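You operate a simulated robot arm through the tools that you are given. There is no shell and no other tool. Be economical: measure what you need, move in short steps, check, and stop when the job is done.

The job below is to be done with a simulated two-armed robot. You get a single attempt, and the scene is never put back.

Task
Put one of the blue caps from the top of the green belt on the short grey shelf. Put the yellow pad on the top of the green belt away on the long grey shelf. Put the black bracket from the top of the green belt on the blue mark. Any order will do.

The check looks at the end state, three seconds after you hand in, the way a careful person would. Anything else that was tipped, shoved, dropped, spilled or broken makes it a failure. Lids that push on must go on centred and level and be pressed home; caps that screw on are set level and turned clockwise until they are tight.

Robot
Two 7-joint arms with fingered hands on one trunk, on a base that drives. Base frame: it is fixed to the floor where the robot stands at the start and does not move with it; the origin is under the middle of the robot, x ahead of it, y to its left, z up; the surface under the hand at the start is at about z = 950. Lengths are in mm, angles in rad, forces in N, time in s.
The left shoulder is at the start at [52, 173, 1143], the right one opposite. With the tool pointing down near the work surface each hand reaches from about 400 to 800 mm from the robot's upright axis, wherever it stands, measured 20 degrees to its own side. Places, roughly: black bracket [750, -1750, 1000]; blue mark (64x12 cm) [640, -2760, 960]; long grey shelf [600, -3300, 500]; short grey shelf [600, -800, 500]. Payload 3.5 kg a hand.
Tool frame (each hand has its own): the origin (TCP) lies between the finger pads and is the grasp point; the fingertips stand 25 mm ahead of it; z points along the fingers, y is the line along which they close. The gripper opens to 88 mm. The gripper's body begins 29 mm behind the TCP. The gripper is a hand of 3 fingers: y runs from the thumb to the fingers, the wrist lies at [-13, -97, -162] in the tool frame, and closing takes about 1.5 s.
Orientation is that of the tool frame in the base frame, as [roll, pitch, yaw] about the fixed x, y, z axes, in that order (R = Rz(yaw) Ry(pitch) Rx(roll)). With the fingers straight down and the wrist toward the robot, the tool's x, y and z point along [0, 1, 0], [1, 0, 0] and [0, 0, -1] of the base frame.

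Tools
- The arms move only by the tool jog_arm. It takes "left_moves", "right_moves" or both (then of equal length, played together; a hand with none holds still); each is a list of rows, each a list of 7 numbers: the shift along the tool's x, y, z in mm, then the turn, a rotation vector about the tool's x, y, z in rad, then the finger opening in mm, from 0 to 88. In form: [[tx, ty, tz, rx, ry, rz, fingers], ...]. A call has 1 to 12 rows; each row shifts and turns the commanded pose from where the row before left it, along the tool's axes as they then stand. Each row takes 0.2 s and may step no farther than 50 mm and 0.15 rad from the row before; otherwise, or with a gripper value out of range, the whole call is refused. A pose out of reach is approached as far as the arm can. The call stops where the force on the tool passes 40 N (or 10 N more than at its start, if that is more) or the arm is blocked; 0.2 s more then pass. Each finger travels about 72 mm/s and halts on what it meets, pressing with about 31 N; the grip force reading is that of the motor and also rises with nothing between the fingers. The clock runs only during rows and for 0.2 s after the last one: add rows that do not move to give the fingers time. It gives the time, the measured TCP pose, the force on the tool (base axes), the opening and the grip force at its end, in the units of the frame above (readings bear some noise), with the torque about the TCP (base axes, N m) and any sound that the robot's microphone picked up.
- Cameras (640 x 400 px; columns grow to the right, rows downward): "scene" is now at [146.4, -29.5, 1364.4]; the picture's right is [-0.34, -0.94, 0.05], its down [-0.64, 0.19, -0.75] and it looks along [0.69, -0.28, -0.66] (base axes); focal length 214 px, centre (320, 200). "left" rides on the left gripper at [-58, -85, -99] in its tool frame; the picture's right is [-0.67, -0.35, 0.66], its down [0.68, -0.63, 0.37] and it looks along [0.29, 0.69, 0.66] (tool axes); focal length 261 px, centre (320, 200). "right" rides on the right gripper at [58, -85, -100] in its tool frame; the picture's right is [-0.67, 0.35, -0.66], its down [-0.69, -0.63, 0.37] and it looks along [-0.29, 0.69, 0.66] (tool axes); focal length 261 px, centre (320, 200).
- get_image(camera): a new picture of that camera. It takes no simulated time.
- raise_lower(by): slides the trunk up (or, below 0, down) by that many mm; the arms and the scene camera ride with it, the base frame stays. It gives what a move gives, with no picture.
- roll_base(legs): drives the robot by 1 to 6 legs, each [ahead, left, turn to the left] in mm, mm and rad, along the robot's own axes; the way and the turn of a leg run together, so that a leg with both is an arc; at most 1500 mm and 3.142 rad a leg. The arms and the cameras ride along, it lands a little off, and it stops where it bumps. It gives what a move gives.
- grasp_type(shape, hand): the hand has 3 fingers and takes this shape, open, in about a second: jaw (thumb against the fingers, like two jaws); tri (thumb and two fingers); tip (a fingertip pinch); poke (one finger out to press); point (the index stretched); flat (the hand flat); cup (the hand cupped); fist (a fist). The gripper value then closes the fingers along that shape, each until it touches; the sizes above hold for jaw. It gives what a move gives, with no picture.
- head_to(pan, tilt): turns the head with the scene camera to pan (to the left, within 1.501 rad either way) and tilt (down, from -0.506 to 1.204), counted from straight ahead of the robot. It gives what a move gives.
- measure_at(camera, pixels): for up to 12 pixels [column, row] of the newest picture of that camera ("zoom" is the newest enlarged one), the place [x, y, z] in the base frame of the surface seen there, good to about 3 mm. It takes no simulated time.
- close_up(camera, box): a new picture of the part [left, top, right, bottom] of that camera's present view, enlarged. It takes no simulated time.
- sign_off(): hands the job in; it is judged then, once.

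Keep the steps short. Do not move on a guess: measure, check each grasp and each placing, and mend mistakes. In all there are 110 turns and 88 pictures (those below and enlarged ones count). Leave the grippers open and the arms clear of the work at the hand-in unless told otherwise, and finish with a single line.

The tools are called after ">>>" as name(argument=value, ...) on one line, values as JSON. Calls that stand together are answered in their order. jog_arm: Moves the arms, as the interface text tells. Its arguments: {"type":"object","properties":{"left_moves":{"type":"array","items":{"type":"array","items":{"type":"number"}}},"right_moves":{"type":"array","items":{"type":"array","items":{"type":"number"}}}},"required":[]} The other tools are called the same way: raise_lower (by) slides the trunk up or down; grasp_type (shape, hand) gives the hand a shape; roll_base (legs) drives the base; head_to (pan, tilt) turns the head that bears the scene camera; get_image (camera) takes a picture; measure_at (camera, pixels) gives the place of the surface under pixels of a picture; close_up (camera, box) takes an enlarged picture of a part of a camera's view; sign_off () hands the job in.

At the start:

```text
time_s: 0.0
left_ee_pos: [429.1, 42.0, 1166.1]
left_ee_rot: [-3.141, 0.0, 1.57]
left_contact_force: [0.1, -0.2, -0.6]
left_ft_torque: [-0.03, 0.0, -0.02]
left_gripper_width: 87.6
left_finger_force: 0.1
left_shape: jaw
right_ee_pos: [418.2, -369.6, 1251.6]
right_ee_rot: [3.141, 0.001, 1.574]
right_contact_force: [0.6, -0.8, 0.0]
right_ft_torque: [-0.02, -0.03, 0.03]
right_gripper_width: 87.9
right_finger_force: 0.0
right_shape: jaw
trunk travel left (down, up): [-225.0, 230.0]
robot x, y, heading: [3.8, -1.2, -0.001]
head pan, tilt: [-0.347, 0.595]
```

scene: 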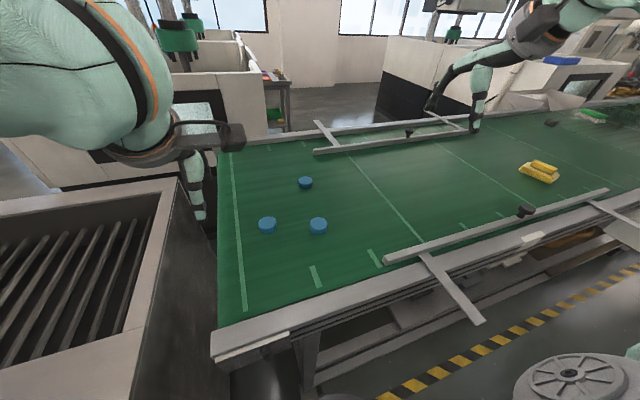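
right: 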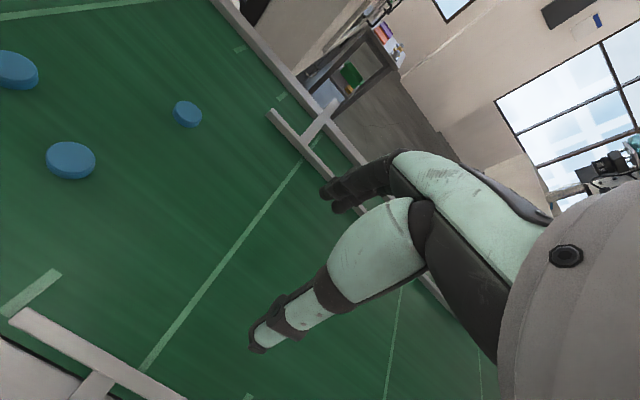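
left: 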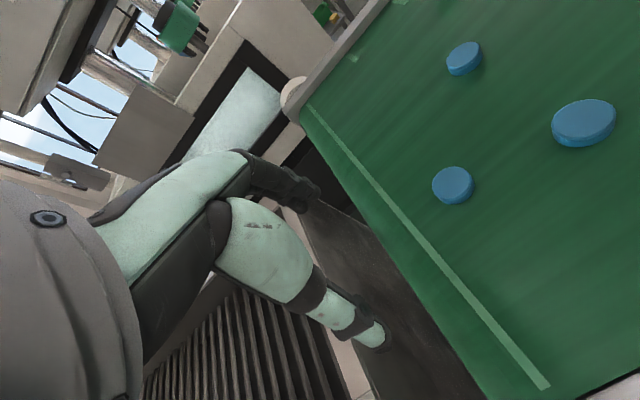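

I see three blue caps, at (305,182), (267,225) and (318,226), and a yellow thing at (540,172). I'll measure them first.

>>> measure_at(camera="scene", pixels=[[305, 181], [267, 223], [318, 224], [540, 172], [543, 165], [551, 122], [410, 134], [525, 210], [290, 250], [330, 310], [560, 60], [470, 320]])

>>> close_up(camera="scene", box=[440, 80, 640, 205])

```text
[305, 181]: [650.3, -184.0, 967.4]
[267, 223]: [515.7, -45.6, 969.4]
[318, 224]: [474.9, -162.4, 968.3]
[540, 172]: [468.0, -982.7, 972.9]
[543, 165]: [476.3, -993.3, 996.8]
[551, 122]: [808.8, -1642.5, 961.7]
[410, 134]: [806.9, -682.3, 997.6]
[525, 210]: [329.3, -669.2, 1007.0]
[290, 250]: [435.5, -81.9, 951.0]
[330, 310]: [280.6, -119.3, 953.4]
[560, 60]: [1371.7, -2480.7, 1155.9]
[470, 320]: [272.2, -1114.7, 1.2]
```

```text
3.20 times, centred on (540, 142) of scene
```

zoom: 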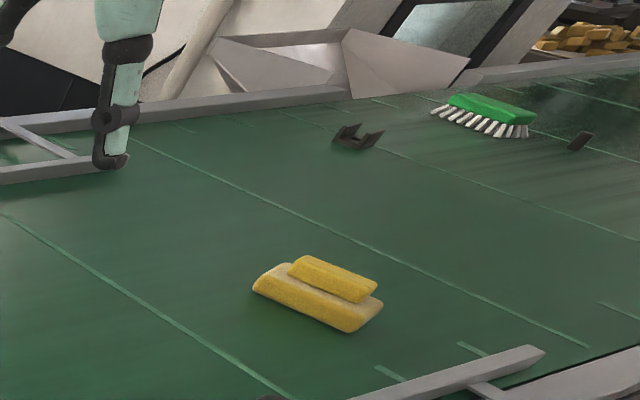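

Caps, pad (one block resting on another) and bracket are found. The shelves should be low near y=-800, so I'll pan the head right to look for them.

>>> head_to(pan=-1.0, tilt=0.6)

>>> get_image(camera="scene")

```text
time_s: 1.0
left_ee_pos: [430.1, 41.1, 1166.8]
left_ee_rot: [3.14, -0.001, 1.571]
left_contact_force: [0.0, 0.6, -1.0]
left_ft_torque: [-0.04, 0.03, 0.02]
left_gripper_width: 87.5
left_finger_force: 0.1
left_shape: jaw
right_ee_pos: [420.1, -370.3, 1253.1]
right_ee_rot: [-3.14, 0.0, 1.573]
right_contact_force: [-0.4, 0.2, -0.8]
right_ft_torque: [-0.06, -0.03, -0.01]
right_gripper_width: 87.6
right_finger_force: 0.0
right_shape: jaw
trunk travel left (down, up): [-225.0, 230.0]
robot x, y, heading: [0.3, 0.8, 0.001]
head pan, tilt: [-1.0, 0.6]
```

```text
83 pictures are left
```

scene: 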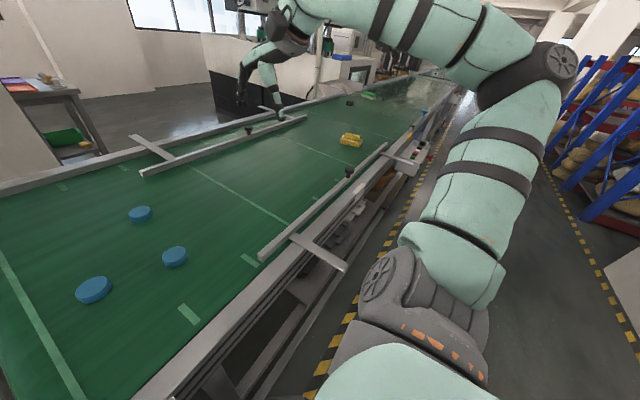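

The shelves must be under the belt. I'll measure the aisle's clearances before I drive.

>>> measure_at(camera="scene", pixels=[[585, 215], [600, 290], [330, 265], [390, 215], [250, 345], [350, 172], [418, 130], [405, 165], [310, 250], [360, 200], [450, 80], [560, 180]])

>>> close_up(camera="scene", box=[230, 60, 470, 350])

```text
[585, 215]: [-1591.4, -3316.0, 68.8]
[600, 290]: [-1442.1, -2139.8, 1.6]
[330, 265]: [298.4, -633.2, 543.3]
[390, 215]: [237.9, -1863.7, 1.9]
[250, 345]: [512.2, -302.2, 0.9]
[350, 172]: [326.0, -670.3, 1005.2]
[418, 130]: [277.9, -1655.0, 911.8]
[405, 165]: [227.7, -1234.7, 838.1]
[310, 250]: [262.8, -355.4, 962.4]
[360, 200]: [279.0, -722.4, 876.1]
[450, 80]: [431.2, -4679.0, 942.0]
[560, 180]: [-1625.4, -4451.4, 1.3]
```

```text
1.38 times, centred on (350, 205) of scene
```

zoom: 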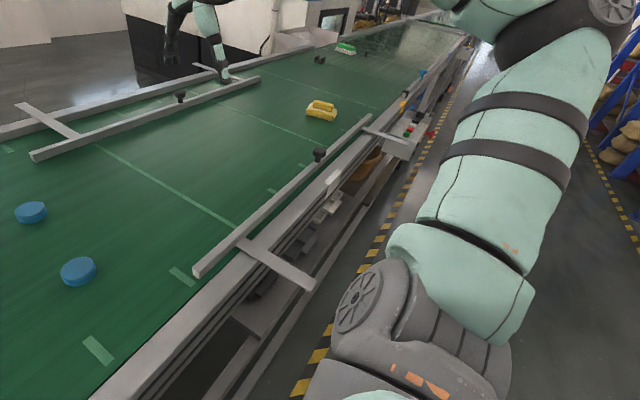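

The aisle is clear back to x≈-1400. I'll back off 550, move right 800 and look at the short shelf from the front.

>>> roll_base(legs=[[-550, 0, 0], [0, -800, 0]])

>>> head_to(pan=0.0, tilt=0.6)

>>> get_image(camera="scene")

```text
time_s: 8.1
left_ee_pos: [-122.7, -753.5, 1165.8]
left_ee_rot: [-3.141, 0.001, 1.573]
left_contact_force: [-1.1, 0.0, -1.1]
left_ft_torque: [0.01, 0.0, 0.02]
left_gripper_width: 87.7
left_finger_force: 0.1
left_shape: jaw
right_ee_pos: [-134.3, -1166.4, 1252.6]
right_ee_rot: [3.141, -0.001, 1.574]
right_contact_force: [0.6, 0.1, 0.4]
right_ft_torque: [-0.01, 0.01, 0.01]
right_gripper_width: 87.9
right_finger_force: 0.0
right_shape: jaw
trunk travel left (down, up): [-225.0, 230.0]
robot x, y, heading: [-551.1, -797.0, 0.002]
head pan, tilt: [-1.0, 0.6]
```

```text
time_s: 9.4
left_ee_pos: [-122.2, -755.2, 1165.3]
left_ee_rot: [-3.141, -0.001, 1.573]
left_contact_force: [-0.9, 1.0, 0.4]
left_ft_torque: [0.01, -0.02, 0.02]
left_gripper_width: 87.6
left_finger_force: 0.1
left_shape: jaw
right_ee_pos: [-134.1, -1167.9, 1251.9]
right_ee_rot: [3.141, 0.0, 1.575]
right_contact_force: [0.2, -0.4, 0.7]
right_ft_torque: [-0.02, 0.0, -0.03]
right_gripper_width: 87.7
right_finger_force: 0.1
right_shape: jaw
trunk travel left (down, up): [-225.0, 230.0]
robot x, y, heading: [-556.1, -796.5, -0.0]
head pan, tilt: [0.0, 0.6]
```

```text
81 pictures are left
```

scene: 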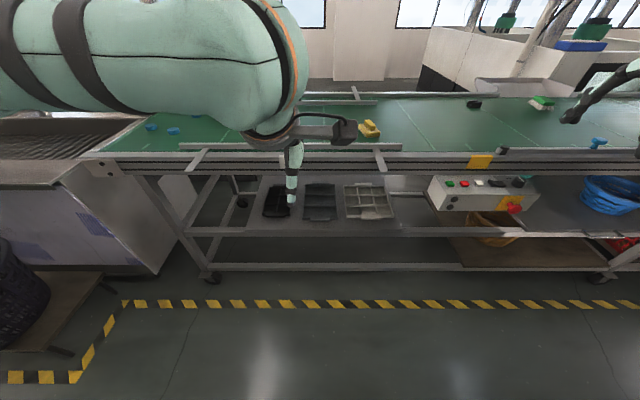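

Under the belt there's a shelf with three trays on it, and a control box to the right. I'll enlarge that part and measure it.

>>> close_up(camera="scene", box=[160, 130, 440, 305])

>>> measure_at(camera="scene", pixels=[[230, 226], [240, 210], [320, 228], [420, 228], [400, 195], [320, 200], [367, 200], [276, 200], [440, 205], [600, 230], [205, 205], [320, 235]])

```text
2.29 times, centred on (300, 218) of scene
```

zoom: 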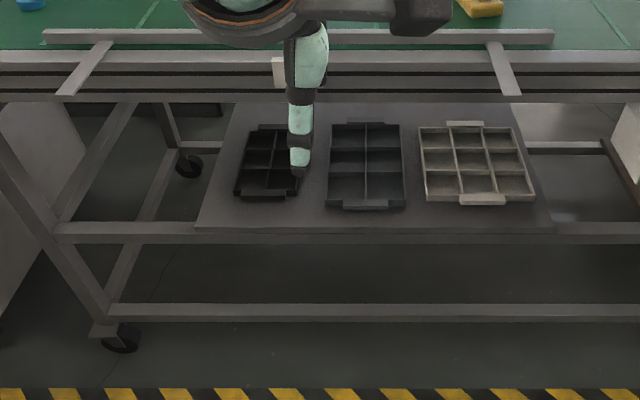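

```text
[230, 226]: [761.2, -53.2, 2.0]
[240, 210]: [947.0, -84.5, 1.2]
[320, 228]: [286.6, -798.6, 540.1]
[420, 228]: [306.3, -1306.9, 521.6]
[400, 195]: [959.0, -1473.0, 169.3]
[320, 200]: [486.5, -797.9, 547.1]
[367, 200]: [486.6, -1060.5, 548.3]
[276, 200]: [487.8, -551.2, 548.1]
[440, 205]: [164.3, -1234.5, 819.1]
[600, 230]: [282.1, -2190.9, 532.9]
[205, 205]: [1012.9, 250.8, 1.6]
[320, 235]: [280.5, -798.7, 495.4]
```

The short shelf is the grey board at about z≈520, with three trays on it. I'll measure the free spots, the tray edges and the belt frame.

>>> measure_at(camera="zoom", pixels=[[220, 205], [312, 190], [312, 210], [413, 190], [545, 215], [235, 190], [240, 130], [297, 195], [328, 205], [403, 205], [425, 202], [413, 130]])

>>> measure_at(camera="zoom", pixels=[[350, 56], [350, 75], [350, 98], [280, 65], [65, 93], [510, 93], [300, 35], [320, 220], [200, 215], [335, 110], [240, 165], [412, 165]])

```text
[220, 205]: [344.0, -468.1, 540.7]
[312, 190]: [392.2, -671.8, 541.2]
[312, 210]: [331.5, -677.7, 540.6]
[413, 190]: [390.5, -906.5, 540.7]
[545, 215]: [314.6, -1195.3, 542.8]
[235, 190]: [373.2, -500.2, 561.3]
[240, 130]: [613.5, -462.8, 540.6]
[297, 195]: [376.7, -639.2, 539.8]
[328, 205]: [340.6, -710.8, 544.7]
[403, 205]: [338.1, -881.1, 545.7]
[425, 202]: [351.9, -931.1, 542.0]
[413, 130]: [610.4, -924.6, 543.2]
```

```text
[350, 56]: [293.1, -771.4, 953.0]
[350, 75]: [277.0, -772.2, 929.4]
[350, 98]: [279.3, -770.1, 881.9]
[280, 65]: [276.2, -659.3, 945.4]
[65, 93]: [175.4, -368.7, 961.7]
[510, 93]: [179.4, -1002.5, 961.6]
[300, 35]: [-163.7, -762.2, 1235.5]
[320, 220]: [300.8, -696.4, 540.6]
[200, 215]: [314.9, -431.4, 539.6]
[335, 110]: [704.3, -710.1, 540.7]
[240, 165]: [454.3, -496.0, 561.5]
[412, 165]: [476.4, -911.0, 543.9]
```

The shelf top is z≈540. There's a clear 70 mm gap between trays 1 and 2, around y≈-675 and x 320–600. I'll drive back to the caps to pick one up with the right hand.

>>> roll_base(legs=[[0, 800, 0], [540, 0, 0]])

>>> head_to(pan=-0.25, tilt=0.85)

>>> get_image(camera="scene")

```text
time_s: 16.4
left_ee_pos: [425.4, 45.7, 1167.0]
left_ee_rot: [3.141, 0.001, 1.569]
left_contact_force: [-0.7, 0.3, 1.0]
left_ft_torque: [-0.01, 0.03, -0.04]
left_gripper_width: 87.7
left_finger_force: 0.0
left_shape: jaw
right_ee_pos: [412.8, -365.9, 1252.7]
right_ee_rot: [-3.141, -0.001, 1.57]
right_contact_force: [-0.3, 0.3, 0.6]
right_ft_torque: [-0.04, -0.01, 0.02]
right_gripper_width: 87.7
right_finger_force: 0.2
right_shape: jaw
trunk travel left (down, up): [-225.0, 230.0]
robot x, y, heading: [-2.8, 1.5, 0.002]
head pan, tilt: [0.0, 0.6]
```

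```text
time_s: 17.2
left_ee_pos: [425.0, 45.3, 1165.9]
left_ee_rot: [3.141, 0.001, 1.57]
left_contact_force: [-0.4, 0.8, 0.8]
left_ft_torque: [0.02, -0.01, 0.0]
left_gripper_width: 87.7
left_finger_force: 0.0
left_shape: jaw
right_ee_pos: [412.1, -367.0, 1253.1]
right_ee_rot: [-3.141, -0.001, 1.571]
right_contact_force: [-0.6, -0.2, -0.4]
right_ft_torque: [-0.01, 0.02, 0.01]
right_gripper_width: 87.7
right_finger_force: 0.0
right_shape: jaw
trunk travel left (down, up): [-225.0, 230.0]
robot x, y, heading: [-3.9, 6.0, 0.006]
head pan, tilt: [-0.25, 0.85]
```

```text
79 pictures are left
```

scene: 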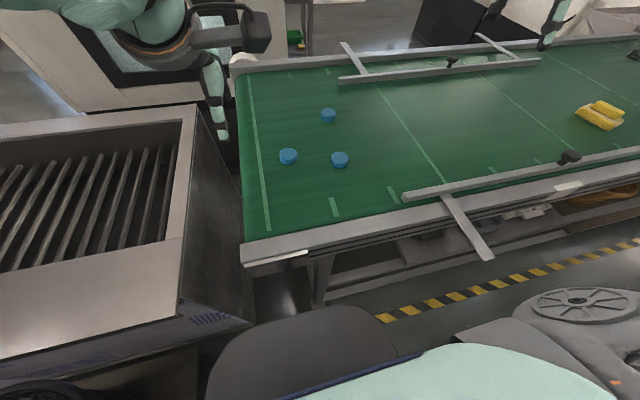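

Now I'll measure the edges of the cap at (340,160).

>>> close_up(camera="scene", box=[270, 95, 370, 185])

>>> measure_at(camera="scene", pixels=[[340, 156], [333, 156], [347, 156], [340, 152], [340, 159], [340, 166], [288, 154]])

```text
4.44 times, centred on (320, 140) of scene
```

zoom: 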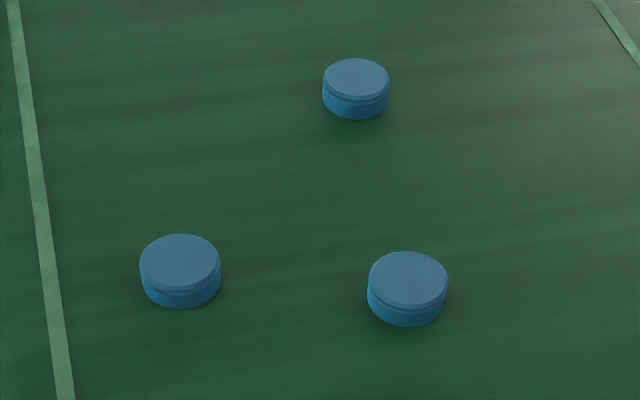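

```text
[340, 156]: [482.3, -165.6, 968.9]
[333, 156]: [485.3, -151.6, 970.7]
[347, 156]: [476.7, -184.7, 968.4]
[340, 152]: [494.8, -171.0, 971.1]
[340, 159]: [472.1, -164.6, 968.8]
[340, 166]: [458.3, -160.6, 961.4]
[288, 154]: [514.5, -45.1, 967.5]
```

The cap's centre is about (478,-165) with its top at 969. I'll move the right hand above it, to z≈1033.

>>> jog_arm(right_moves=[[40, 13, 20, 0, 0, 0, 88], [40, 13, 40, 0, 0, 0, 88], [40, 13, 40, 0, 0, 0, 88], [41, 13, 40, 0, 0, 0, 88], [41, 13, 40, 0, 0, 0, 88], [0, 0, 40, 0, 0, 0, 88], [0, 0, 0, 0, 0, 0, 88]])

>>> get_image(camera="right")

>>> get_image(camera="scene")

```text
refused: row 2 steps farther than a row can; nothing moved
```

```text
77 pictures are left
```

right: 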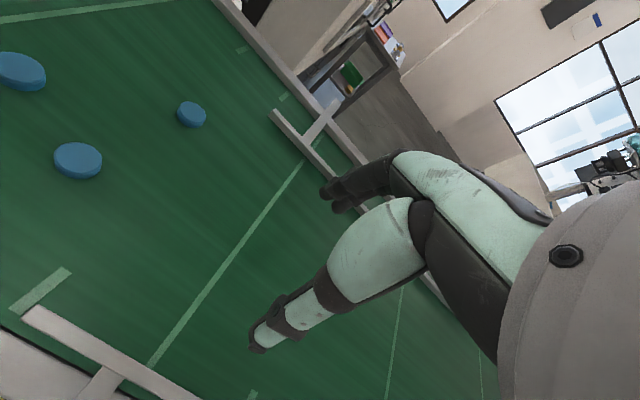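

```text
76 pictures are left
```

scene: 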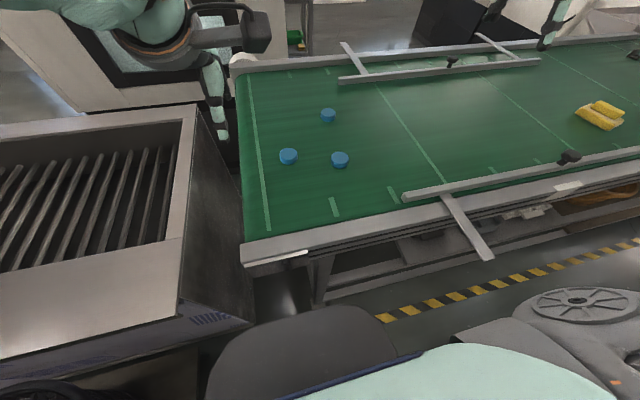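

The steps were too long, because the 50 mm limit applies to the combined shift. I'll repeat the move with smaller steps.

>>> jog_arm(right_moves=[[29, 9.3, 31, 0, 0, 0, 88], [29, 9.3, 31, 0, 0, 0, 88], [29, 9.3, 31, 0, 0, 0, 88], [29, 9.3, 31, 0, 0, 0, 88], [29, 9.3, 31, 0, 0, 0, 88], [29, 9.3, 31, 0, 0, 0, 88], [28, 9.2, 31, 0, 0, 0, 88], [0, 0, 0, 0, 0, 0, 88], [0, 0, 0, 0, 0, 0, 88]])

>>> get_image(camera="right")

>>> close_up(camera="scene", box=[220, 60, 460, 210])

```text
time_s: 19.2
left_ee_pos: [425.5, 45.1, 1166.5]
left_ee_rot: [3.141, -0.001, 1.568]
left_contact_force: [-0.6, -0.7, 0.0]
left_ft_torque: [0.01, 0.0, 0.02]
left_gripper_width: 88.2
left_finger_force: 0.2
left_shape: jaw
right_ee_pos: [475.4, -165.4, 1035.3]
right_ee_rot: [-3.14, 0.0, 1.568]
right_contact_force: [-0.3, -0.5, 0.6]
right_ft_torque: [0.0, 0.01, -0.02]
right_gripper_width: 87.8
right_finger_force: 0.1
right_shape: jaw
trunk travel left (down, up): [-225.0, 230.0]
robot x, y, heading: [-7.3, 6.7, 0.0]
head pan, tilt: [-0.25, 0.85]
```

```text
75 pictures are left
```

right: 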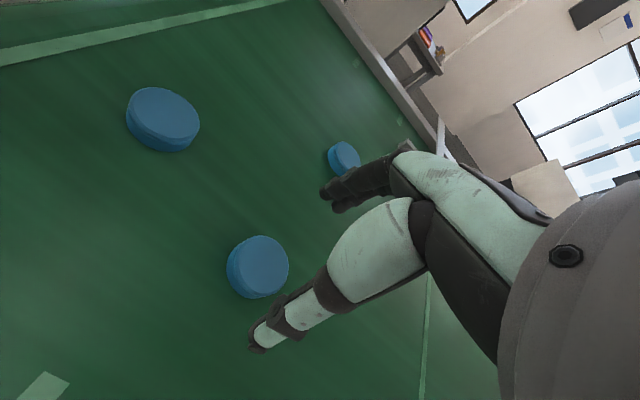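

```text
2.67 times, centred on (340, 135) of scene
```

zoom: 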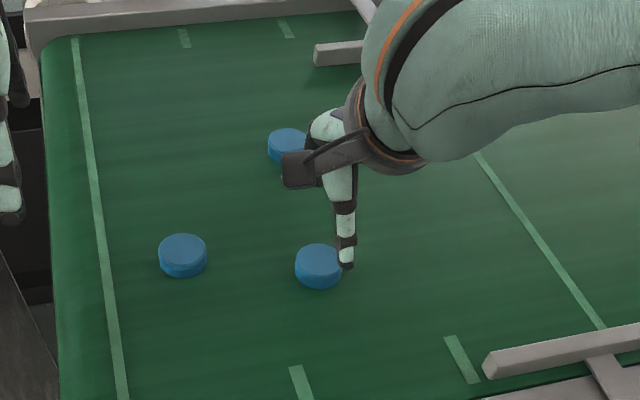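

The TCP's line below the hand projects to about (262,267) in the right camera. The cap is at (258,266), so they're aligned. I'll descend to z≈980 and close.

>>> jog_arm(right_moves=[[0, 1, 28, 0, 0, 0, 88], [0, 1, 28, 0, 0, 0, 88], [0, 0, 0, 0, 0, 0, 88], [0, 0, 0, 0, 0, 0, 60], [0, 0, 0, 0, 0, 0, 30], [0, 0, 0, 0, 0, 0, 30], [0, 0, 0, 0, 0, 0, 30], [0, 0, 0, 0, 0, 0, 30], [0, 0, 0, 0, 0, 0, 30]])

>>> get_image(camera="right")

```text
time_s: 21.2
left_ee_pos: [424.6, 45.7, 1166.5]
left_ee_rot: [-3.141, 0.0, 1.57]
left_contact_force: [-1.0, 0.5, 0.1]
left_ft_torque: [0.05, 0.0, 0.01]
left_gripper_width: 87.8
left_finger_force: 0.0
left_shape: jaw
right_ee_pos: [473.0, -175.8, 983.6]
right_ee_rot: [-3.141, 0.0, 1.569]
right_contact_force: [0.5, -0.5, -0.2]
right_ft_torque: [-0.02, -0.02, 0.0]
right_gripper_width: 7.8
right_finger_force: 30.6
right_shape: jaw
right hand out of reach, approached as far as the arm can: row 2
trunk travel left (down, up): [-225.0, 230.0]
robot x, y, heading: [-3.2, 5.3, -0.003]
head pan, tilt: [-0.25, 0.85]
```

```text
73 pictures are left
```

right: 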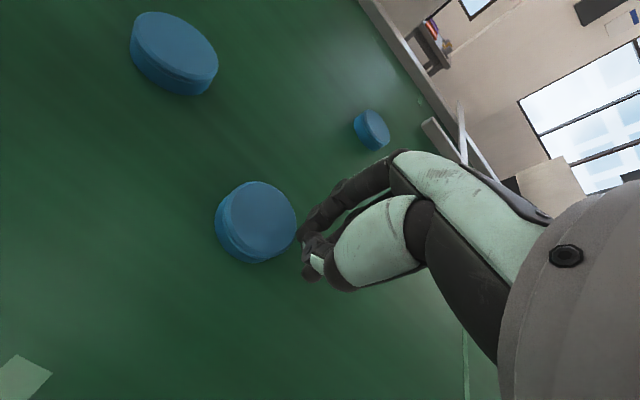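

The arm ran out of reach, ended 10 mm short in y and closed empty beside the cap. I'll open the hand, rise and re-measure.

>>> jog_arm(right_moves=[[0, 0, 0, 0, 0, 0, 88], [0, 0, 0, 0, 0, 0, 88], [0, 0, 0, 0, 0, 0, 88], [0, 0, 0, 0, 0, 0, 88], [0, 0, 0, 0, 0, 0, 88], [0, 0, 0, 0, 0, 0, 88], [0, 0, -30, 0, 0, 0, 88], [0, 0, -40, 0, 0, 0, 88], [0, 0, -40, 0, 0, 0, 88], [0, 0, 0, 0, 0, 0, 88]])

>>> get_image(camera="right")

>>> get_image(camera="scene")

```text
time_s: 23.4
left_ee_pos: [424.5, 45.0, 1166.4]
left_ee_rot: [3.14, 0.002, 1.569]
left_contact_force: [0.1, -0.1, -0.4]
left_ft_torque: [0.01, -0.03, -0.04]
left_gripper_width: 87.3
left_finger_force: 0.1
left_shape: jaw
right_ee_pos: [474.2, -174.6, 1094.9]
right_ee_rot: [-3.14, 0.001, 1.569]
right_contact_force: [0.1, 0.2, 0.0]
right_ft_torque: [0.0, 0.02, 0.0]
right_gripper_width: 87.8
right_finger_force: 0.1
right_shape: jaw
trunk travel left (down, up): [-225.0, 230.0]
robot x, y, heading: [-6.4, 7.6, -0.0]
head pan, tilt: [-0.25, 0.85]
```

```text
72 pictures are left
```

right: 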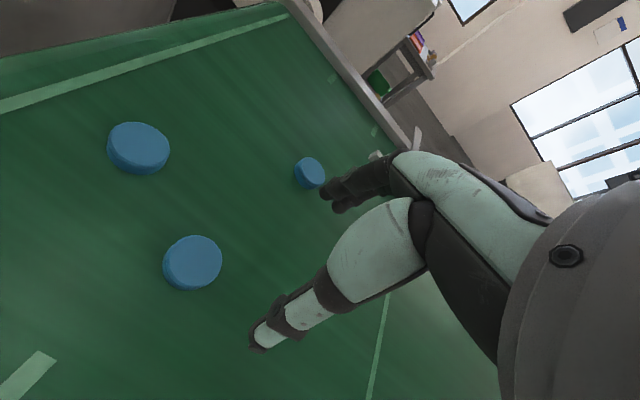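

```text
71 pictures are left
```

scene: 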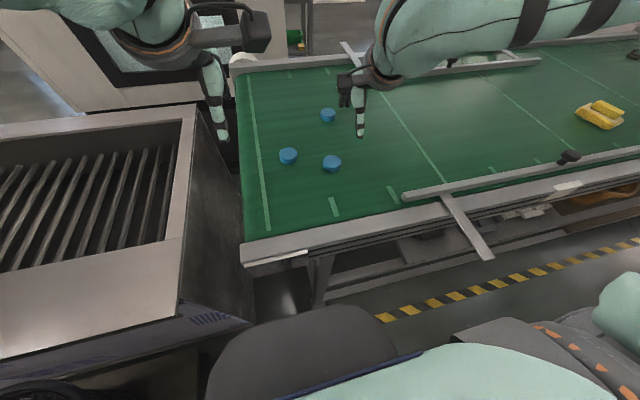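

The cap slid to about (331,163). I'll measure it and lower the trunk 80 mm for better reach, which still leaves the fingertips about 20 mm above the caps.

>>> measure_at(camera="scene", pixels=[[331, 160], [325, 160], [338, 160], [331, 157], [331, 163]])

>>> raise_lower(by=-75)

```text
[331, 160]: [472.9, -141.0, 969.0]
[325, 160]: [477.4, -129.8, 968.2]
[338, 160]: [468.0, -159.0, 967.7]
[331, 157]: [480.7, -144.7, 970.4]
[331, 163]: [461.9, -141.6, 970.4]
```

```text
time_s: 24.5
left_ee_pos: [424.1, 45.8, 1091.9]
left_ee_rot: [3.14, -0.002, 1.566]
left_contact_force: [0.0, -0.3, 0.2]
left_ft_torque: [0.0, 0.02, 0.0]
left_gripper_width: 87.6
left_finger_force: 0.1
left_shape: jaw
right_ee_pos: [473.6, -174.6, 1020.6]
right_ee_rot: [-3.141, 0.001, 1.57]
right_contact_force: [0.5, 0.1, -0.8]
right_ft_torque: [0.02, -0.02, 0.02]
right_gripper_width: 87.7
right_finger_force: 0.0
right_shape: jaw
trunk travel left (down, up): [-150.0, 305.0]
robot x, y, heading: [-5.4, 7.4, -0.002]
head pan, tilt: [-0.25, 0.85]
```

The cap's centre is about (472,-143). I'll shift +31 in y at this height and see whether it's reached.

>>> jog_arm(right_moves=[[16, 0, 0, 0, 0, 0, 88], [15.5, -1, 0, 0, 0, 0, 88], [0, 0, 15, 0, 0, 0, 88], [0, 0, 0, 0, 0, 0, 88], [0, 0, 0, 0, 0, 0, 88]])

>>> get_image(camera="right")

```text
time_s: 25.7
left_ee_pos: [424.8, 45.3, 1091.5]
left_ee_rot: [3.141, -0.001, 1.57]
left_contact_force: [0.4, -0.2, 0.3]
left_ft_torque: [-0.01, -0.01, -0.01]
left_gripper_width: 87.7
left_finger_force: 0.1
left_shape: jaw
right_ee_pos: [471.2, -143.0, 1004.2]
right_ee_rot: [-3.14, 0.0, 1.571]
right_contact_force: [0.6, -0.9, 0.9]
right_ft_torque: [0.0, 0.0, -0.01]
right_gripper_width: 87.5
right_finger_force: 0.0
right_shape: jaw
trunk travel left (down, up): [-150.0, 305.0]
robot x, y, heading: [-2.5, 5.1, -0.006]
head pan, tilt: [-0.25, 0.85]
```

```text
70 pictures are left
```

right: 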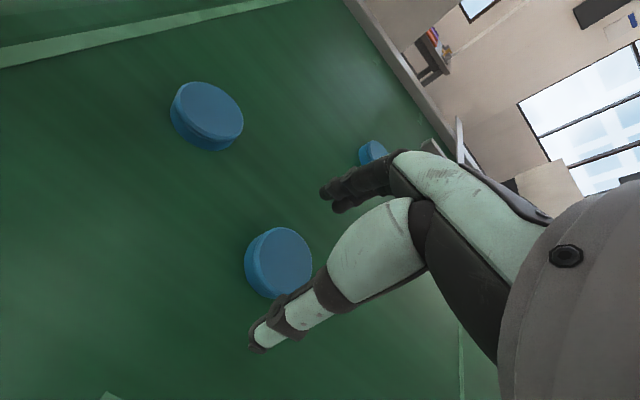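

The cap sits just between the fingers. I'll shift it a few mm, descend to z≈980 and close.

>>> jog_arm(right_moves=[[2, -3, 12, 0, 0, 0, 88], [0, 0, 12, 0, 0, 0, 88], [0, 0, 0, 0, 0, 0, 88], [0, 0, 0, 0, 0, 0, 88]])

>>> get_image(camera="right")

```text
time_s: 26.7
left_ee_pos: [424.8, 45.6, 1091.1]
left_ee_rot: [-3.14, 0.0, 1.57]
left_contact_force: [0.4, 0.0, 1.1]
left_ft_torque: [0.05, -0.02, -0.01]
left_gripper_width: 87.8
left_finger_force: 0.1
left_shape: jaw
right_ee_pos: [468.1, -140.4, 982.2]
right_ee_rot: [-3.14, -0.001, 1.57]
right_contact_force: [0.2, -0.2, -0.5]
right_ft_torque: [-0.04, -0.02, 0.02]
right_gripper_width: 87.7
right_finger_force: 0.1
right_shape: jaw
trunk travel left (down, up): [-150.0, 305.0]
robot x, y, heading: [-4.5, 4.6, -0.0]
head pan, tilt: [-0.25, 0.85]
```

```text
69 pictures are left
```

right: 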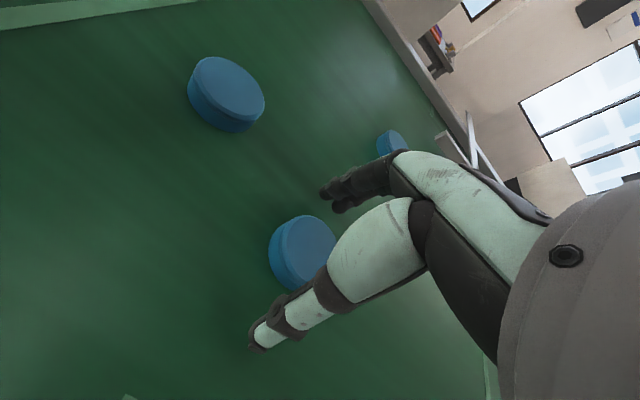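

The cap is centred under the TCP. I'll go down 2 mm more and close.

>>> jog_arm(right_moves=[[0, 0, 2, 0, 0, 0, 70], [0, 0, 0, 0, 0, 0, 50], [0, 0, 0, 0, 0, 0, 35], [0, 0, 0, 0, 0, 0, 35], [0, 0, 0, 0, 0, 0, 35], [0, 0, 0, 0, 0, 0, 35], [0, 0, 0, 0, 0, 0, 35]])

>>> get_image(camera="right")

```text
time_s: 28.3
left_ee_pos: [424.4, 45.1, 1091.0]
left_ee_rot: [3.141, 0.0, 1.569]
left_contact_force: [0.6, 0.8, -0.1]
left_ft_torque: [0.03, 0.01, 0.0]
left_gripper_width: 87.8
left_finger_force: 0.1
left_shape: jaw
right_ee_pos: [469.6, -140.9, 979.9]
right_ee_rot: [-3.139, 0.0, 1.569]
right_contact_force: [-0.3, -0.6, -0.7]
right_ft_torque: [-0.01, 0.0, 0.0]
right_gripper_width: 35.8
right_finger_force: 31.3
right_shape: jaw
trunk travel left (down, up): [-150.0, 305.0]
robot x, y, heading: [-5.1, 7.5, 0.002]
head pan, tilt: [-0.25, 0.85]
```

```text
68 pictures are left
```

right: 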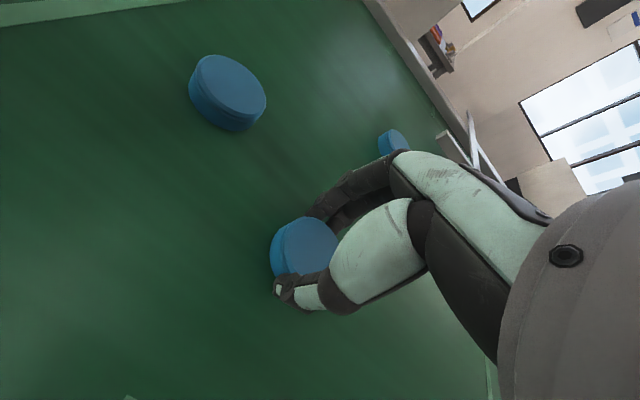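

The opening is 36 and the cap is between the fingers. I'll tighten and lift 120 mm.

>>> jog_arm(right_moves=[[0, 0, 0, 0, 0, 0, 25], [0, 0, 0, 0, 0, 0, 25], [0, 0, -10, 0, 0, 0, 25], [0, 0, -25, 0, 0, 0, 25], [0, 0, -40, 0, 0, 0, 25], [0, 0, -45, 0, 0, 0, 25], [0, 0, 0, 0, 0, 0, 25]])

>>> get_image(camera="right")

```text
time_s: 29.9
left_ee_pos: [425.5, 45.2, 1090.0]
left_ee_rot: [3.141, 0.0, 1.57]
left_contact_force: [0.4, -0.4, 0.0]
left_ft_torque: [-0.01, 0.0, -0.02]
left_gripper_width: 87.6
left_finger_force: 0.1
left_shape: jaw
right_ee_pos: [470.4, -140.9, 1099.4]
right_ee_rot: [-3.139, 0.0, 1.57]
right_contact_force: [0.1, 0.3, 0.2]
right_ft_torque: [-0.01, 0.01, -0.03]
right_gripper_width: 35.4
right_finger_force: 31.1
right_shape: jaw
trunk travel left (down, up): [-150.0, 305.0]
robot x, y, heading: [-4.0, 6.1, -0.003]
head pan, tilt: [-0.25, 0.85]
```

```text
67 pictures are left
```

right: 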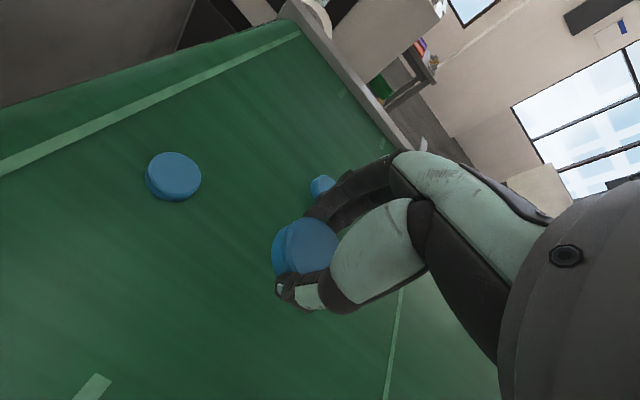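

The cap is held level, with its bottom about 29 mm below the TCP. I'll raise the left hand clear, then drive back and right to stand in front of the tray gap.

>>> jog_arm(left_moves=[[0, 0, -40, 0, 0, 0, 88], [0, 0, -40, 0, 0, 0, 88], [0, 0, -40, 0, 0, 0, 88], [0, 0, -40, 0, 0, 0, 88], [0, 0, -40, 0, 0, 0, 88]])

>>> roll_base(legs=[[-550, 0, 0], [0, -470, 0]])

>>> raise_lower(by=-150)

```text
time_s: 31.1
left_ee_pos: [423.9, 45.5, 1291.1]
left_ee_rot: [3.141, 0.001, 1.569]
left_contact_force: [-0.1, 0.3, 0.0]
left_ft_torque: [0.02, 0.0, -0.01]
left_gripper_width: 88.0
left_finger_force: 0.0
left_shape: jaw
right_ee_pos: [469.3, -140.3, 1099.3]
right_ee_rot: [3.141, -0.001, 1.571]
right_contact_force: [0.0, -0.9, -0.3]
right_ft_torque: [-0.04, -0.01, 0.06]
right_gripper_width: 35.4
right_finger_force: 30.8
right_shape: jaw
trunk travel left (down, up): [-150.0, 305.0]
robot x, y, heading: [-5.5, 3.4, 0.0]
head pan, tilt: [-0.25, 0.85]
```

```text
time_s: 36.7
left_ee_pos: [-128.6, -421.2, 1290.2]
left_ee_rot: [-3.141, -0.001, 1.569]
left_contact_force: [-0.5, 1.0, -0.5]
left_ft_torque: [-0.01, -0.01, -0.01]
left_gripper_width: 87.5
left_finger_force: 0.1
left_shape: jaw
right_ee_pos: [-83.7, -607.3, 1098.9]
right_ee_rot: [3.139, 0.003, 1.571]
right_contact_force: [0.5, 0.3, 0.9]
right_ft_torque: [-0.02, -0.03, 0.01]
right_gripper_width: 35.4
right_finger_force: 31.5
right_shape: jaw
trunk travel left (down, up): [-150.0, 305.0]
robot x, y, heading: [-558.1, -461.8, 0.001]
head pan, tilt: [-0.25, 0.85]
```

```text
time_s: 38.5
left_ee_pos: [-84.8, -422.2, 1098.9]
left_ee_rot: [-3.05, -0.001, 1.568]
left_contact_force: [0.1, -0.2, -0.2]
left_ft_torque: [-0.01, -0.02, -0.01]
left_gripper_width: 87.7
left_finger_force: 0.1
left_shape: jaw
right_ee_pos: [-86.0, -608.4, 950.6]
right_ee_rot: [-3.141, -0.001, 1.57]
right_contact_force: [0.0, -0.5, 0.5]
right_ft_torque: [0.01, -0.01, -0.01]
right_gripper_width: 35.2
right_finger_force: 31.3
right_shape: jaw
trunk travel left (down, up): [0.0, 455.0]
robot x, y, heading: [-559.9, -461.8, 0.0]
head pan, tilt: [-0.25, 0.85]
```

Now I'll jog the right hand forward, sideways and down to z≈620, still well in front of the belt.

>>> jog_arm(right_moves=[[-11, 21, 30, 0, 0, 0, 25], [-11, 21, 30, 0, 0, 0, 25], [-11, 21, 30, 0, 0, 0, 25], [-11, 21, 30, 0, 0, 0, 25], [-11, 21, 30, 0, 0, 0, 25], [-11, 21, 30, 0, 0, 0, 25], [0, 0, 40, 0, 0, 0, 25], [0, 0, 40, 0, 0, 0, 25], [0, 0, 40, 0, 0, 0, 25], [0, 0, 30, 0, 0, 0, 25], [0, 0, 0, 0, 0, 0, 25]])

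>>> get_image(camera="scene")

>>> get_image(camera="right")

```text
time_s: 40.9
left_ee_pos: [-83.3, -420.8, 1098.2]
left_ee_rot: [-3.052, 0.0, 1.57]
left_contact_force: [-0.1, -0.2, -0.2]
left_ft_torque: [-0.01, -0.01, -0.01]
left_gripper_width: 87.7
left_finger_force: 0.1
left_shape: jaw
right_ee_pos: [40.4, -672.3, 619.3]
right_ee_rot: [-3.141, -0.001, 1.571]
right_contact_force: [0.1, 0.5, 0.7]
right_ft_torque: [-0.03, 0.03, -0.02]
right_gripper_width: 34.3
right_finger_force: 30.9
right_shape: jaw
trunk travel left (down, up): [0.0, 455.0]
robot x, y, heading: [-556.3, -462.9, -0.004]
head pan, tilt: [-0.25, 0.85]
```

```text
66 pictures are left
```

scene: 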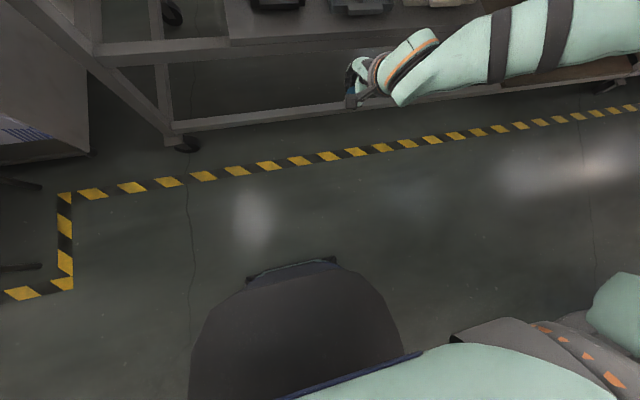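

```text
65 pictures are left
```

right: 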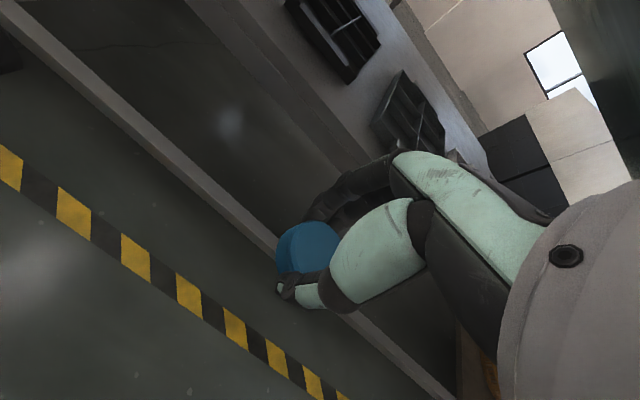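

The hand is at z≈619, in line with the gap. I'll look up with the head and drive ahead 240, stopping short to check.

>>> roll_base(legs=[[240, 0, 0]])

>>> head_to(pan=-0.25, tilt=0.65)

>>> get_image(camera="scene")

>>> get_image(camera="right")

```text
time_s: 42.6
left_ee_pos: [156.1, -421.5, 1096.5]
left_ee_rot: [-3.049, 0.0, 1.571]
left_contact_force: [-0.8, 0.1, 0.2]
left_ft_torque: [-0.02, 0.01, 0.0]
left_gripper_width: 87.5
left_finger_force: 0.0
left_shape: jaw
right_ee_pos: [280.3, -673.4, 619.9]
right_ee_rot: [-3.14, 0.0, 1.57]
right_contact_force: [0.1, 0.8, -0.2]
right_ft_torque: [0.01, 0.0, -0.03]
right_gripper_width: 34.2
right_finger_force: 30.8
right_shape: jaw
trunk travel left (down, up): [0.0, 455.0]
robot x, y, heading: [-320.2, -462.2, -0.001]
head pan, tilt: [-0.25, 0.85]
```

```text
time_s: 43.4
left_ee_pos: [156.0, -421.1, 1098.0]
left_ee_rot: [-3.049, -0.001, 1.57]
left_contact_force: [0.1, 0.3, -0.3]
left_ft_torque: [0.0, -0.01, 0.0]
left_gripper_width: 87.6
left_finger_force: 0.1
left_shape: jaw
right_ee_pos: [279.1, -673.6, 619.8]
right_ee_rot: [-3.14, 0.0, 1.572]
right_contact_force: [-0.3, 0.3, -0.6]
right_ft_torque: [-0.02, 0.04, -0.02]
right_gripper_width: 34.3
right_finger_force: 31.5
right_shape: jaw
trunk travel left (down, up): [0.0, 455.0]
robot x, y, heading: [-319.2, -464.3, -0.001]
head pan, tilt: [-0.25, 0.649]
```

```text
64 pictures are left
```

scene: 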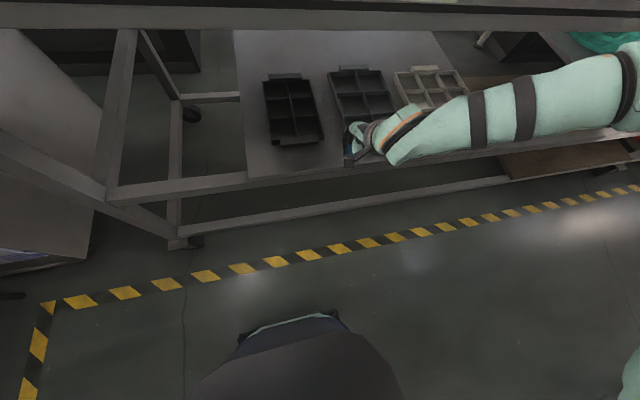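

```text
63 pictures are left
```

right: 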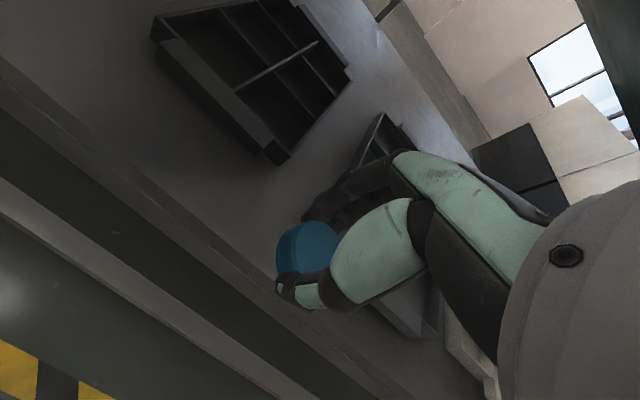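

I'll re-measure the gap in this closer view, using the tray edges and the shelf.

>>> measure_at(camera="scene", pixels=[[326, 130], [320, 105], [315, 90], [328, 80], [341, 118], [268, 145], [258, 150], [247, 150], [318, 155], [322, 140], [336, 100], [340, 150]])

>>> close_up(camera="scene", box=[230, 50, 430, 190])

```text
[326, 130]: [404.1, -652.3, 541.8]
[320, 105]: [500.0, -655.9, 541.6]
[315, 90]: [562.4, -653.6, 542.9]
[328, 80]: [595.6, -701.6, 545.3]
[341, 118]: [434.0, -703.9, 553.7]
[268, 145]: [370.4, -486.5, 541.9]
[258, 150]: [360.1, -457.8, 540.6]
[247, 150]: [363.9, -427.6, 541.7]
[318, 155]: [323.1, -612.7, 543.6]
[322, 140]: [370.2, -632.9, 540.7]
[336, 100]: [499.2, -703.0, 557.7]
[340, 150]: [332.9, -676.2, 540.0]
```

```text
2.86 times, centred on (330, 120) of scene
```

zoom: 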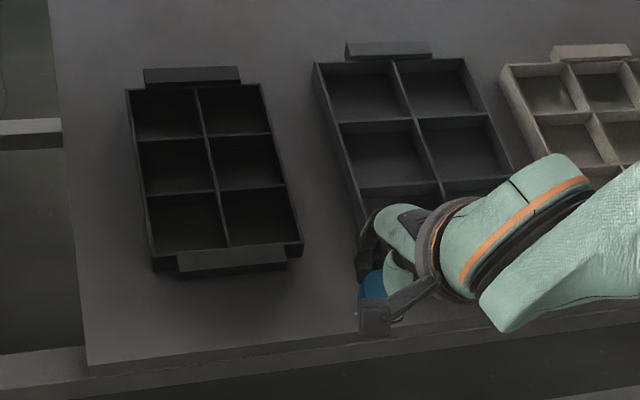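

The gap runs from about y=-640 to -705, and the hand is at y=-673. I'll jog forward 75, then down 30, and look.

>>> jog_arm(right_moves=[[0, 25, 0, 0, 0, 0, 25], [0, 25, 0, 0, 0, 0, 25], [0, 25, 0, 0, 0, 0, 25], [0, 0, 0, 0, 0, 0, 25], [0, 0, 15, 0, 0, 0, 25], [0, 0, 15, 0, 0, 0, 25], [0, 0, 0, 0, 0, 0, 25]])

>>> get_image(camera="right")

>>> close_up(camera="scene", box=[230, 50, 430, 190])

```text
time_s: 45.0
left_ee_pos: [155.1, -421.4, 1097.5]
left_ee_rot: [-3.049, 0.001, 1.571]
left_contact_force: [-0.1, 0.0, 0.4]
left_ft_torque: [0.04, 0.01, 0.01]
left_gripper_width: 87.8
left_finger_force: 0.0
left_shape: jaw
right_ee_pos: [330.1, -680.9, 594.6]
right_ee_rot: [-3.14, -0.003, 1.57]
right_contact_force: [-0.4, -0.8, -0.5]
right_ft_torque: [-0.01, -0.02, 0.0]
right_gripper_width: 34.1
right_finger_force: 30.8
right_shape: jaw
right hand out of reach, approached as far as the arm can: row 3, 5, 6
trunk travel left (down, up): [0.0, 455.0]
robot x, y, heading: [-320.8, -462.4, 0.002]
head pan, tilt: [-0.25, 0.649]
```

```text
61 pictures are left
```

right: 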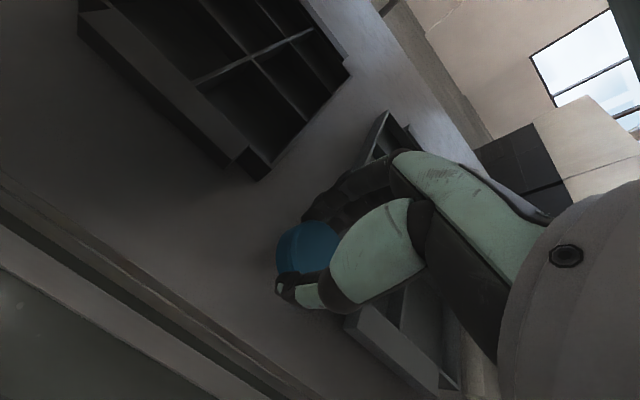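

```text
2.86 times, centred on (330, 120) of scene
```

zoom: 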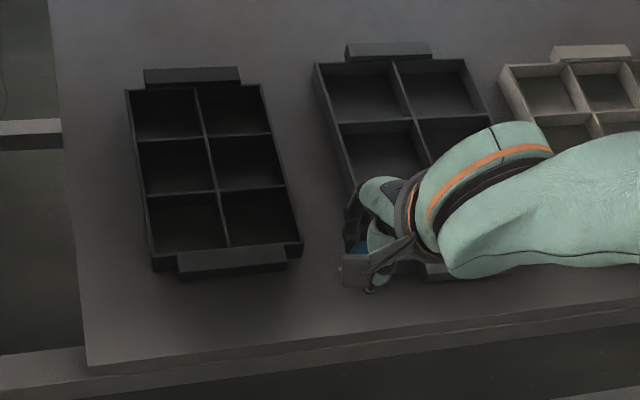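

That's the arm's forward limit. I'll retreat up and back, then bring the base closer.

>>> jog_arm(right_moves=[[0, 0, -25, 0, 0, 0, 25], [0, -40, 0, 0, 0, 0, 25], [0, -40, 0, 0, 0, 0, 25], [0, 0, 0, 0, 0, 0, 25], [0, 0, 0, 0, 0, 0, 25]])

>>> roll_base(legs=[[100, 0, 0]])

```text
time_s: 46.2
left_ee_pos: [155.6, -421.7, 1097.5]
left_ee_rot: [-3.049, 0.001, 1.572]
left_contact_force: [-0.3, -0.4, -0.5]
left_ft_torque: [0.0, 0.0, 0.0]
left_gripper_width: 87.9
left_finger_force: 0.0
left_shape: jaw
right_ee_pos: [250.8, -681.2, 620.8]
right_ee_rot: [-3.14, -0.001, 1.571]
right_contact_force: [-0.5, 0.6, 0.5]
right_ft_torque: [-0.02, 0.03, 0.0]
right_gripper_width: 34.2
right_finger_force: 30.4
right_shape: jaw
trunk travel left (down, up): [0.0, 455.0]
robot x, y, heading: [-321.0, -464.6, -0.003]
head pan, tilt: [-0.25, 0.649]
```

```text
time_s: 47.3
left_ee_pos: [256.7, -422.0, 1097.6]
left_ee_rot: [-3.048, 0.001, 1.571]
left_contact_force: [0.9, 0.3, -0.1]
left_ft_torque: [-0.04, 0.02, 0.03]
left_gripper_width: 87.6
left_finger_force: 0.0
left_shape: jaw
right_ee_pos: [352.0, -681.3, 621.0]
right_ee_rot: [-3.14, -0.001, 1.571]
right_contact_force: [0.7, 0.8, -0.8]
right_ft_torque: [0.02, -0.01, -0.01]
right_gripper_width: 33.8
right_finger_force: 31.2
right_shape: jaw
trunk travel left (down, up): [0.0, 455.0]
robot x, y, heading: [-220.4, -461.9, -0.003]
head pan, tilt: [-0.25, 0.649]
```

The hand is now at (352,-681,621). I'll correct y by +9 and come down 35.

>>> jog_arm(right_moves=[[9, 0, 0, 0, 0, 0, 25], [0, 0, 18, 0, 0, 0, 25], [0, 0, 17, 0, 0, 0, 25], [0, 0, 0, 0, 0, 0, 25], [0, 0, 0, 0, 0, 0, 25]])

>>> get_image(camera="right")

>>> close_up(camera="scene", box=[230, 50, 430, 190])

```text
time_s: 48.5
left_ee_pos: [254.9, -421.5, 1098.5]
left_ee_rot: [-3.05, 0.001, 1.571]
left_contact_force: [-0.3, -0.1, 0.0]
left_ft_torque: [0.04, -0.01, 0.0]
left_gripper_width: 87.7
left_finger_force: 0.0
left_shape: jaw
right_ee_pos: [350.3, -672.5, 586.3]
right_ee_rot: [-3.14, 0.001, 1.572]
right_contact_force: [-0.1, -0.6, -0.6]
right_ft_torque: [-0.06, 0.02, -0.03]
right_gripper_width: 34.1
right_finger_force: 31.2
right_shape: jaw
trunk travel left (down, up): [0.0, 455.0]
robot x, y, heading: [-219.5, -463.8, 0.002]
head pan, tilt: [-0.25, 0.649]
```

```text
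59 pictures are left
```

right: 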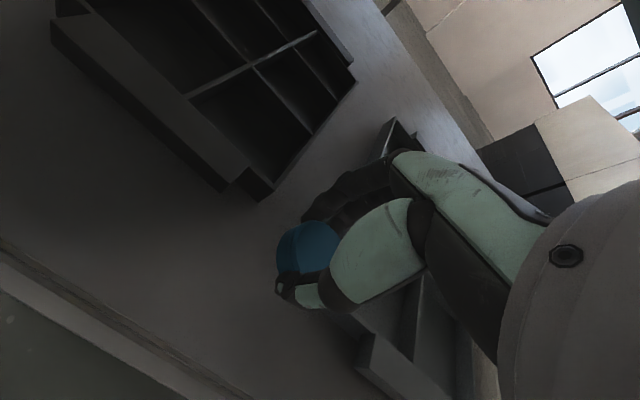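

```text
2.86 times, centred on (330, 120) of scene
```

zoom: 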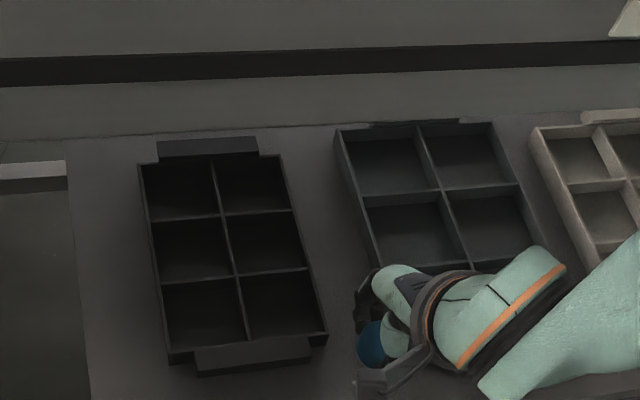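

I'll shift +4 in y and lower to TCP z≈571, where the cap should touch the shelf.

>>> jog_arm(right_moves=[[4, 0, 5, 0, 0, 0, 25], [0, 0, 5, 0, 0, 0, 25], [0, 0, 4, 0, 0, 0, 25], [0, 0, 0, 0, 0, 0, 25], [0, 0, 0, 0, 0, 0, 25]])

>>> get_image(camera="right")

```text
time_s: 49.7
left_ee_pos: [255.0, -422.6, 1098.6]
left_ee_rot: [-3.049, 0.0, 1.571]
left_contact_force: [0.0, 0.4, -0.5]
left_ft_torque: [-0.04, 0.01, -0.01]
left_gripper_width: 87.8
left_finger_force: 0.1
left_shape: jaw
right_ee_pos: [351.4, -669.1, 572.9]
right_ee_rot: [-3.139, 0.0, 1.572]
right_contact_force: [0.3, 0.6, 0.9]
right_ft_torque: [0.01, -0.01, 0.0]
right_gripper_width: 33.5
right_finger_force: 30.9
right_shape: jaw
trunk travel left (down, up): [0.0, 455.0]
robot x, y, heading: [-217.3, -464.4, 0.0]
head pan, tilt: [-0.25, 0.649]
```

```text
57 pictures are left
```

right: 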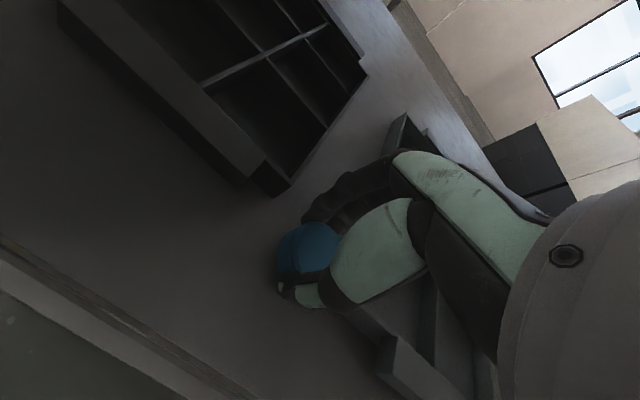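

No contact yet. I'll go down 1.5 mm at a time.

>>> jog_arm(right_moves=[[0, 0, 1.5, 0, 0, 0, 25], [0, 0, 1.5, 0, 0, 0, 25], [0, 0, 0, 0, 0, 0, 25], [0, 0, 0, 0, 0, 0, 25]])

```text
time_s: 50.7
left_ee_pos: [255.4, -421.2, 1099.7]
left_ee_rot: [-3.049, 0.0, 1.573]
left_contact_force: [-0.7, 0.5, 0.1]
left_ft_torque: [-0.03, 0.01, 0.02]
left_gripper_width: 87.7
left_finger_force: 0.1
left_shape: jaw
right_ee_pos: [351.8, -669.1, 569.3]
right_ee_rot: [-3.139, -0.001, 1.57]
right_contact_force: [-0.2, -0.6, -0.3]
right_ft_torque: [-0.03, 0.02, -0.02]
right_gripper_width: 33.8
right_finger_force: 31.0
right_shape: jaw
trunk travel left (down, up): [0.0, 455.0]
robot x, y, heading: [-220.2, -462.7, -0.001]
head pan, tilt: [-0.25, 0.649]
```

>>> jog_arm(right_moves=[[0, 0, 1.5, 0, 0, 0, 25], [0, 0, 0, 0, 0, 0, 25], [0, 0, 0, 0, 0, 0, 25]])

```text
time_s: 51.5
left_ee_pos: [254.4, -422.1, 1097.7]
left_ee_rot: [-3.048, 0.001, 1.573]
left_contact_force: [0.4, 0.3, -0.4]
left_ft_torque: [0.02, 0.0, 0.02]
left_gripper_width: 87.6
left_finger_force: 0.0
left_shape: jaw
right_ee_pos: [351.3, -668.9, 567.3]
right_ee_rot: [-3.141, -0.001, 1.572]
right_contact_force: [0.7, -0.3, 1.4]
right_ft_torque: [-0.02, -0.02, -0.01]
right_gripper_width: 33.7
right_finger_force: 30.8
right_shape: jaw
trunk travel left (down, up): [0.0, 455.0]
robot x, y, heading: [-218.7, -462.1, -0.003]
head pan, tilt: [-0.25, 0.649]
```

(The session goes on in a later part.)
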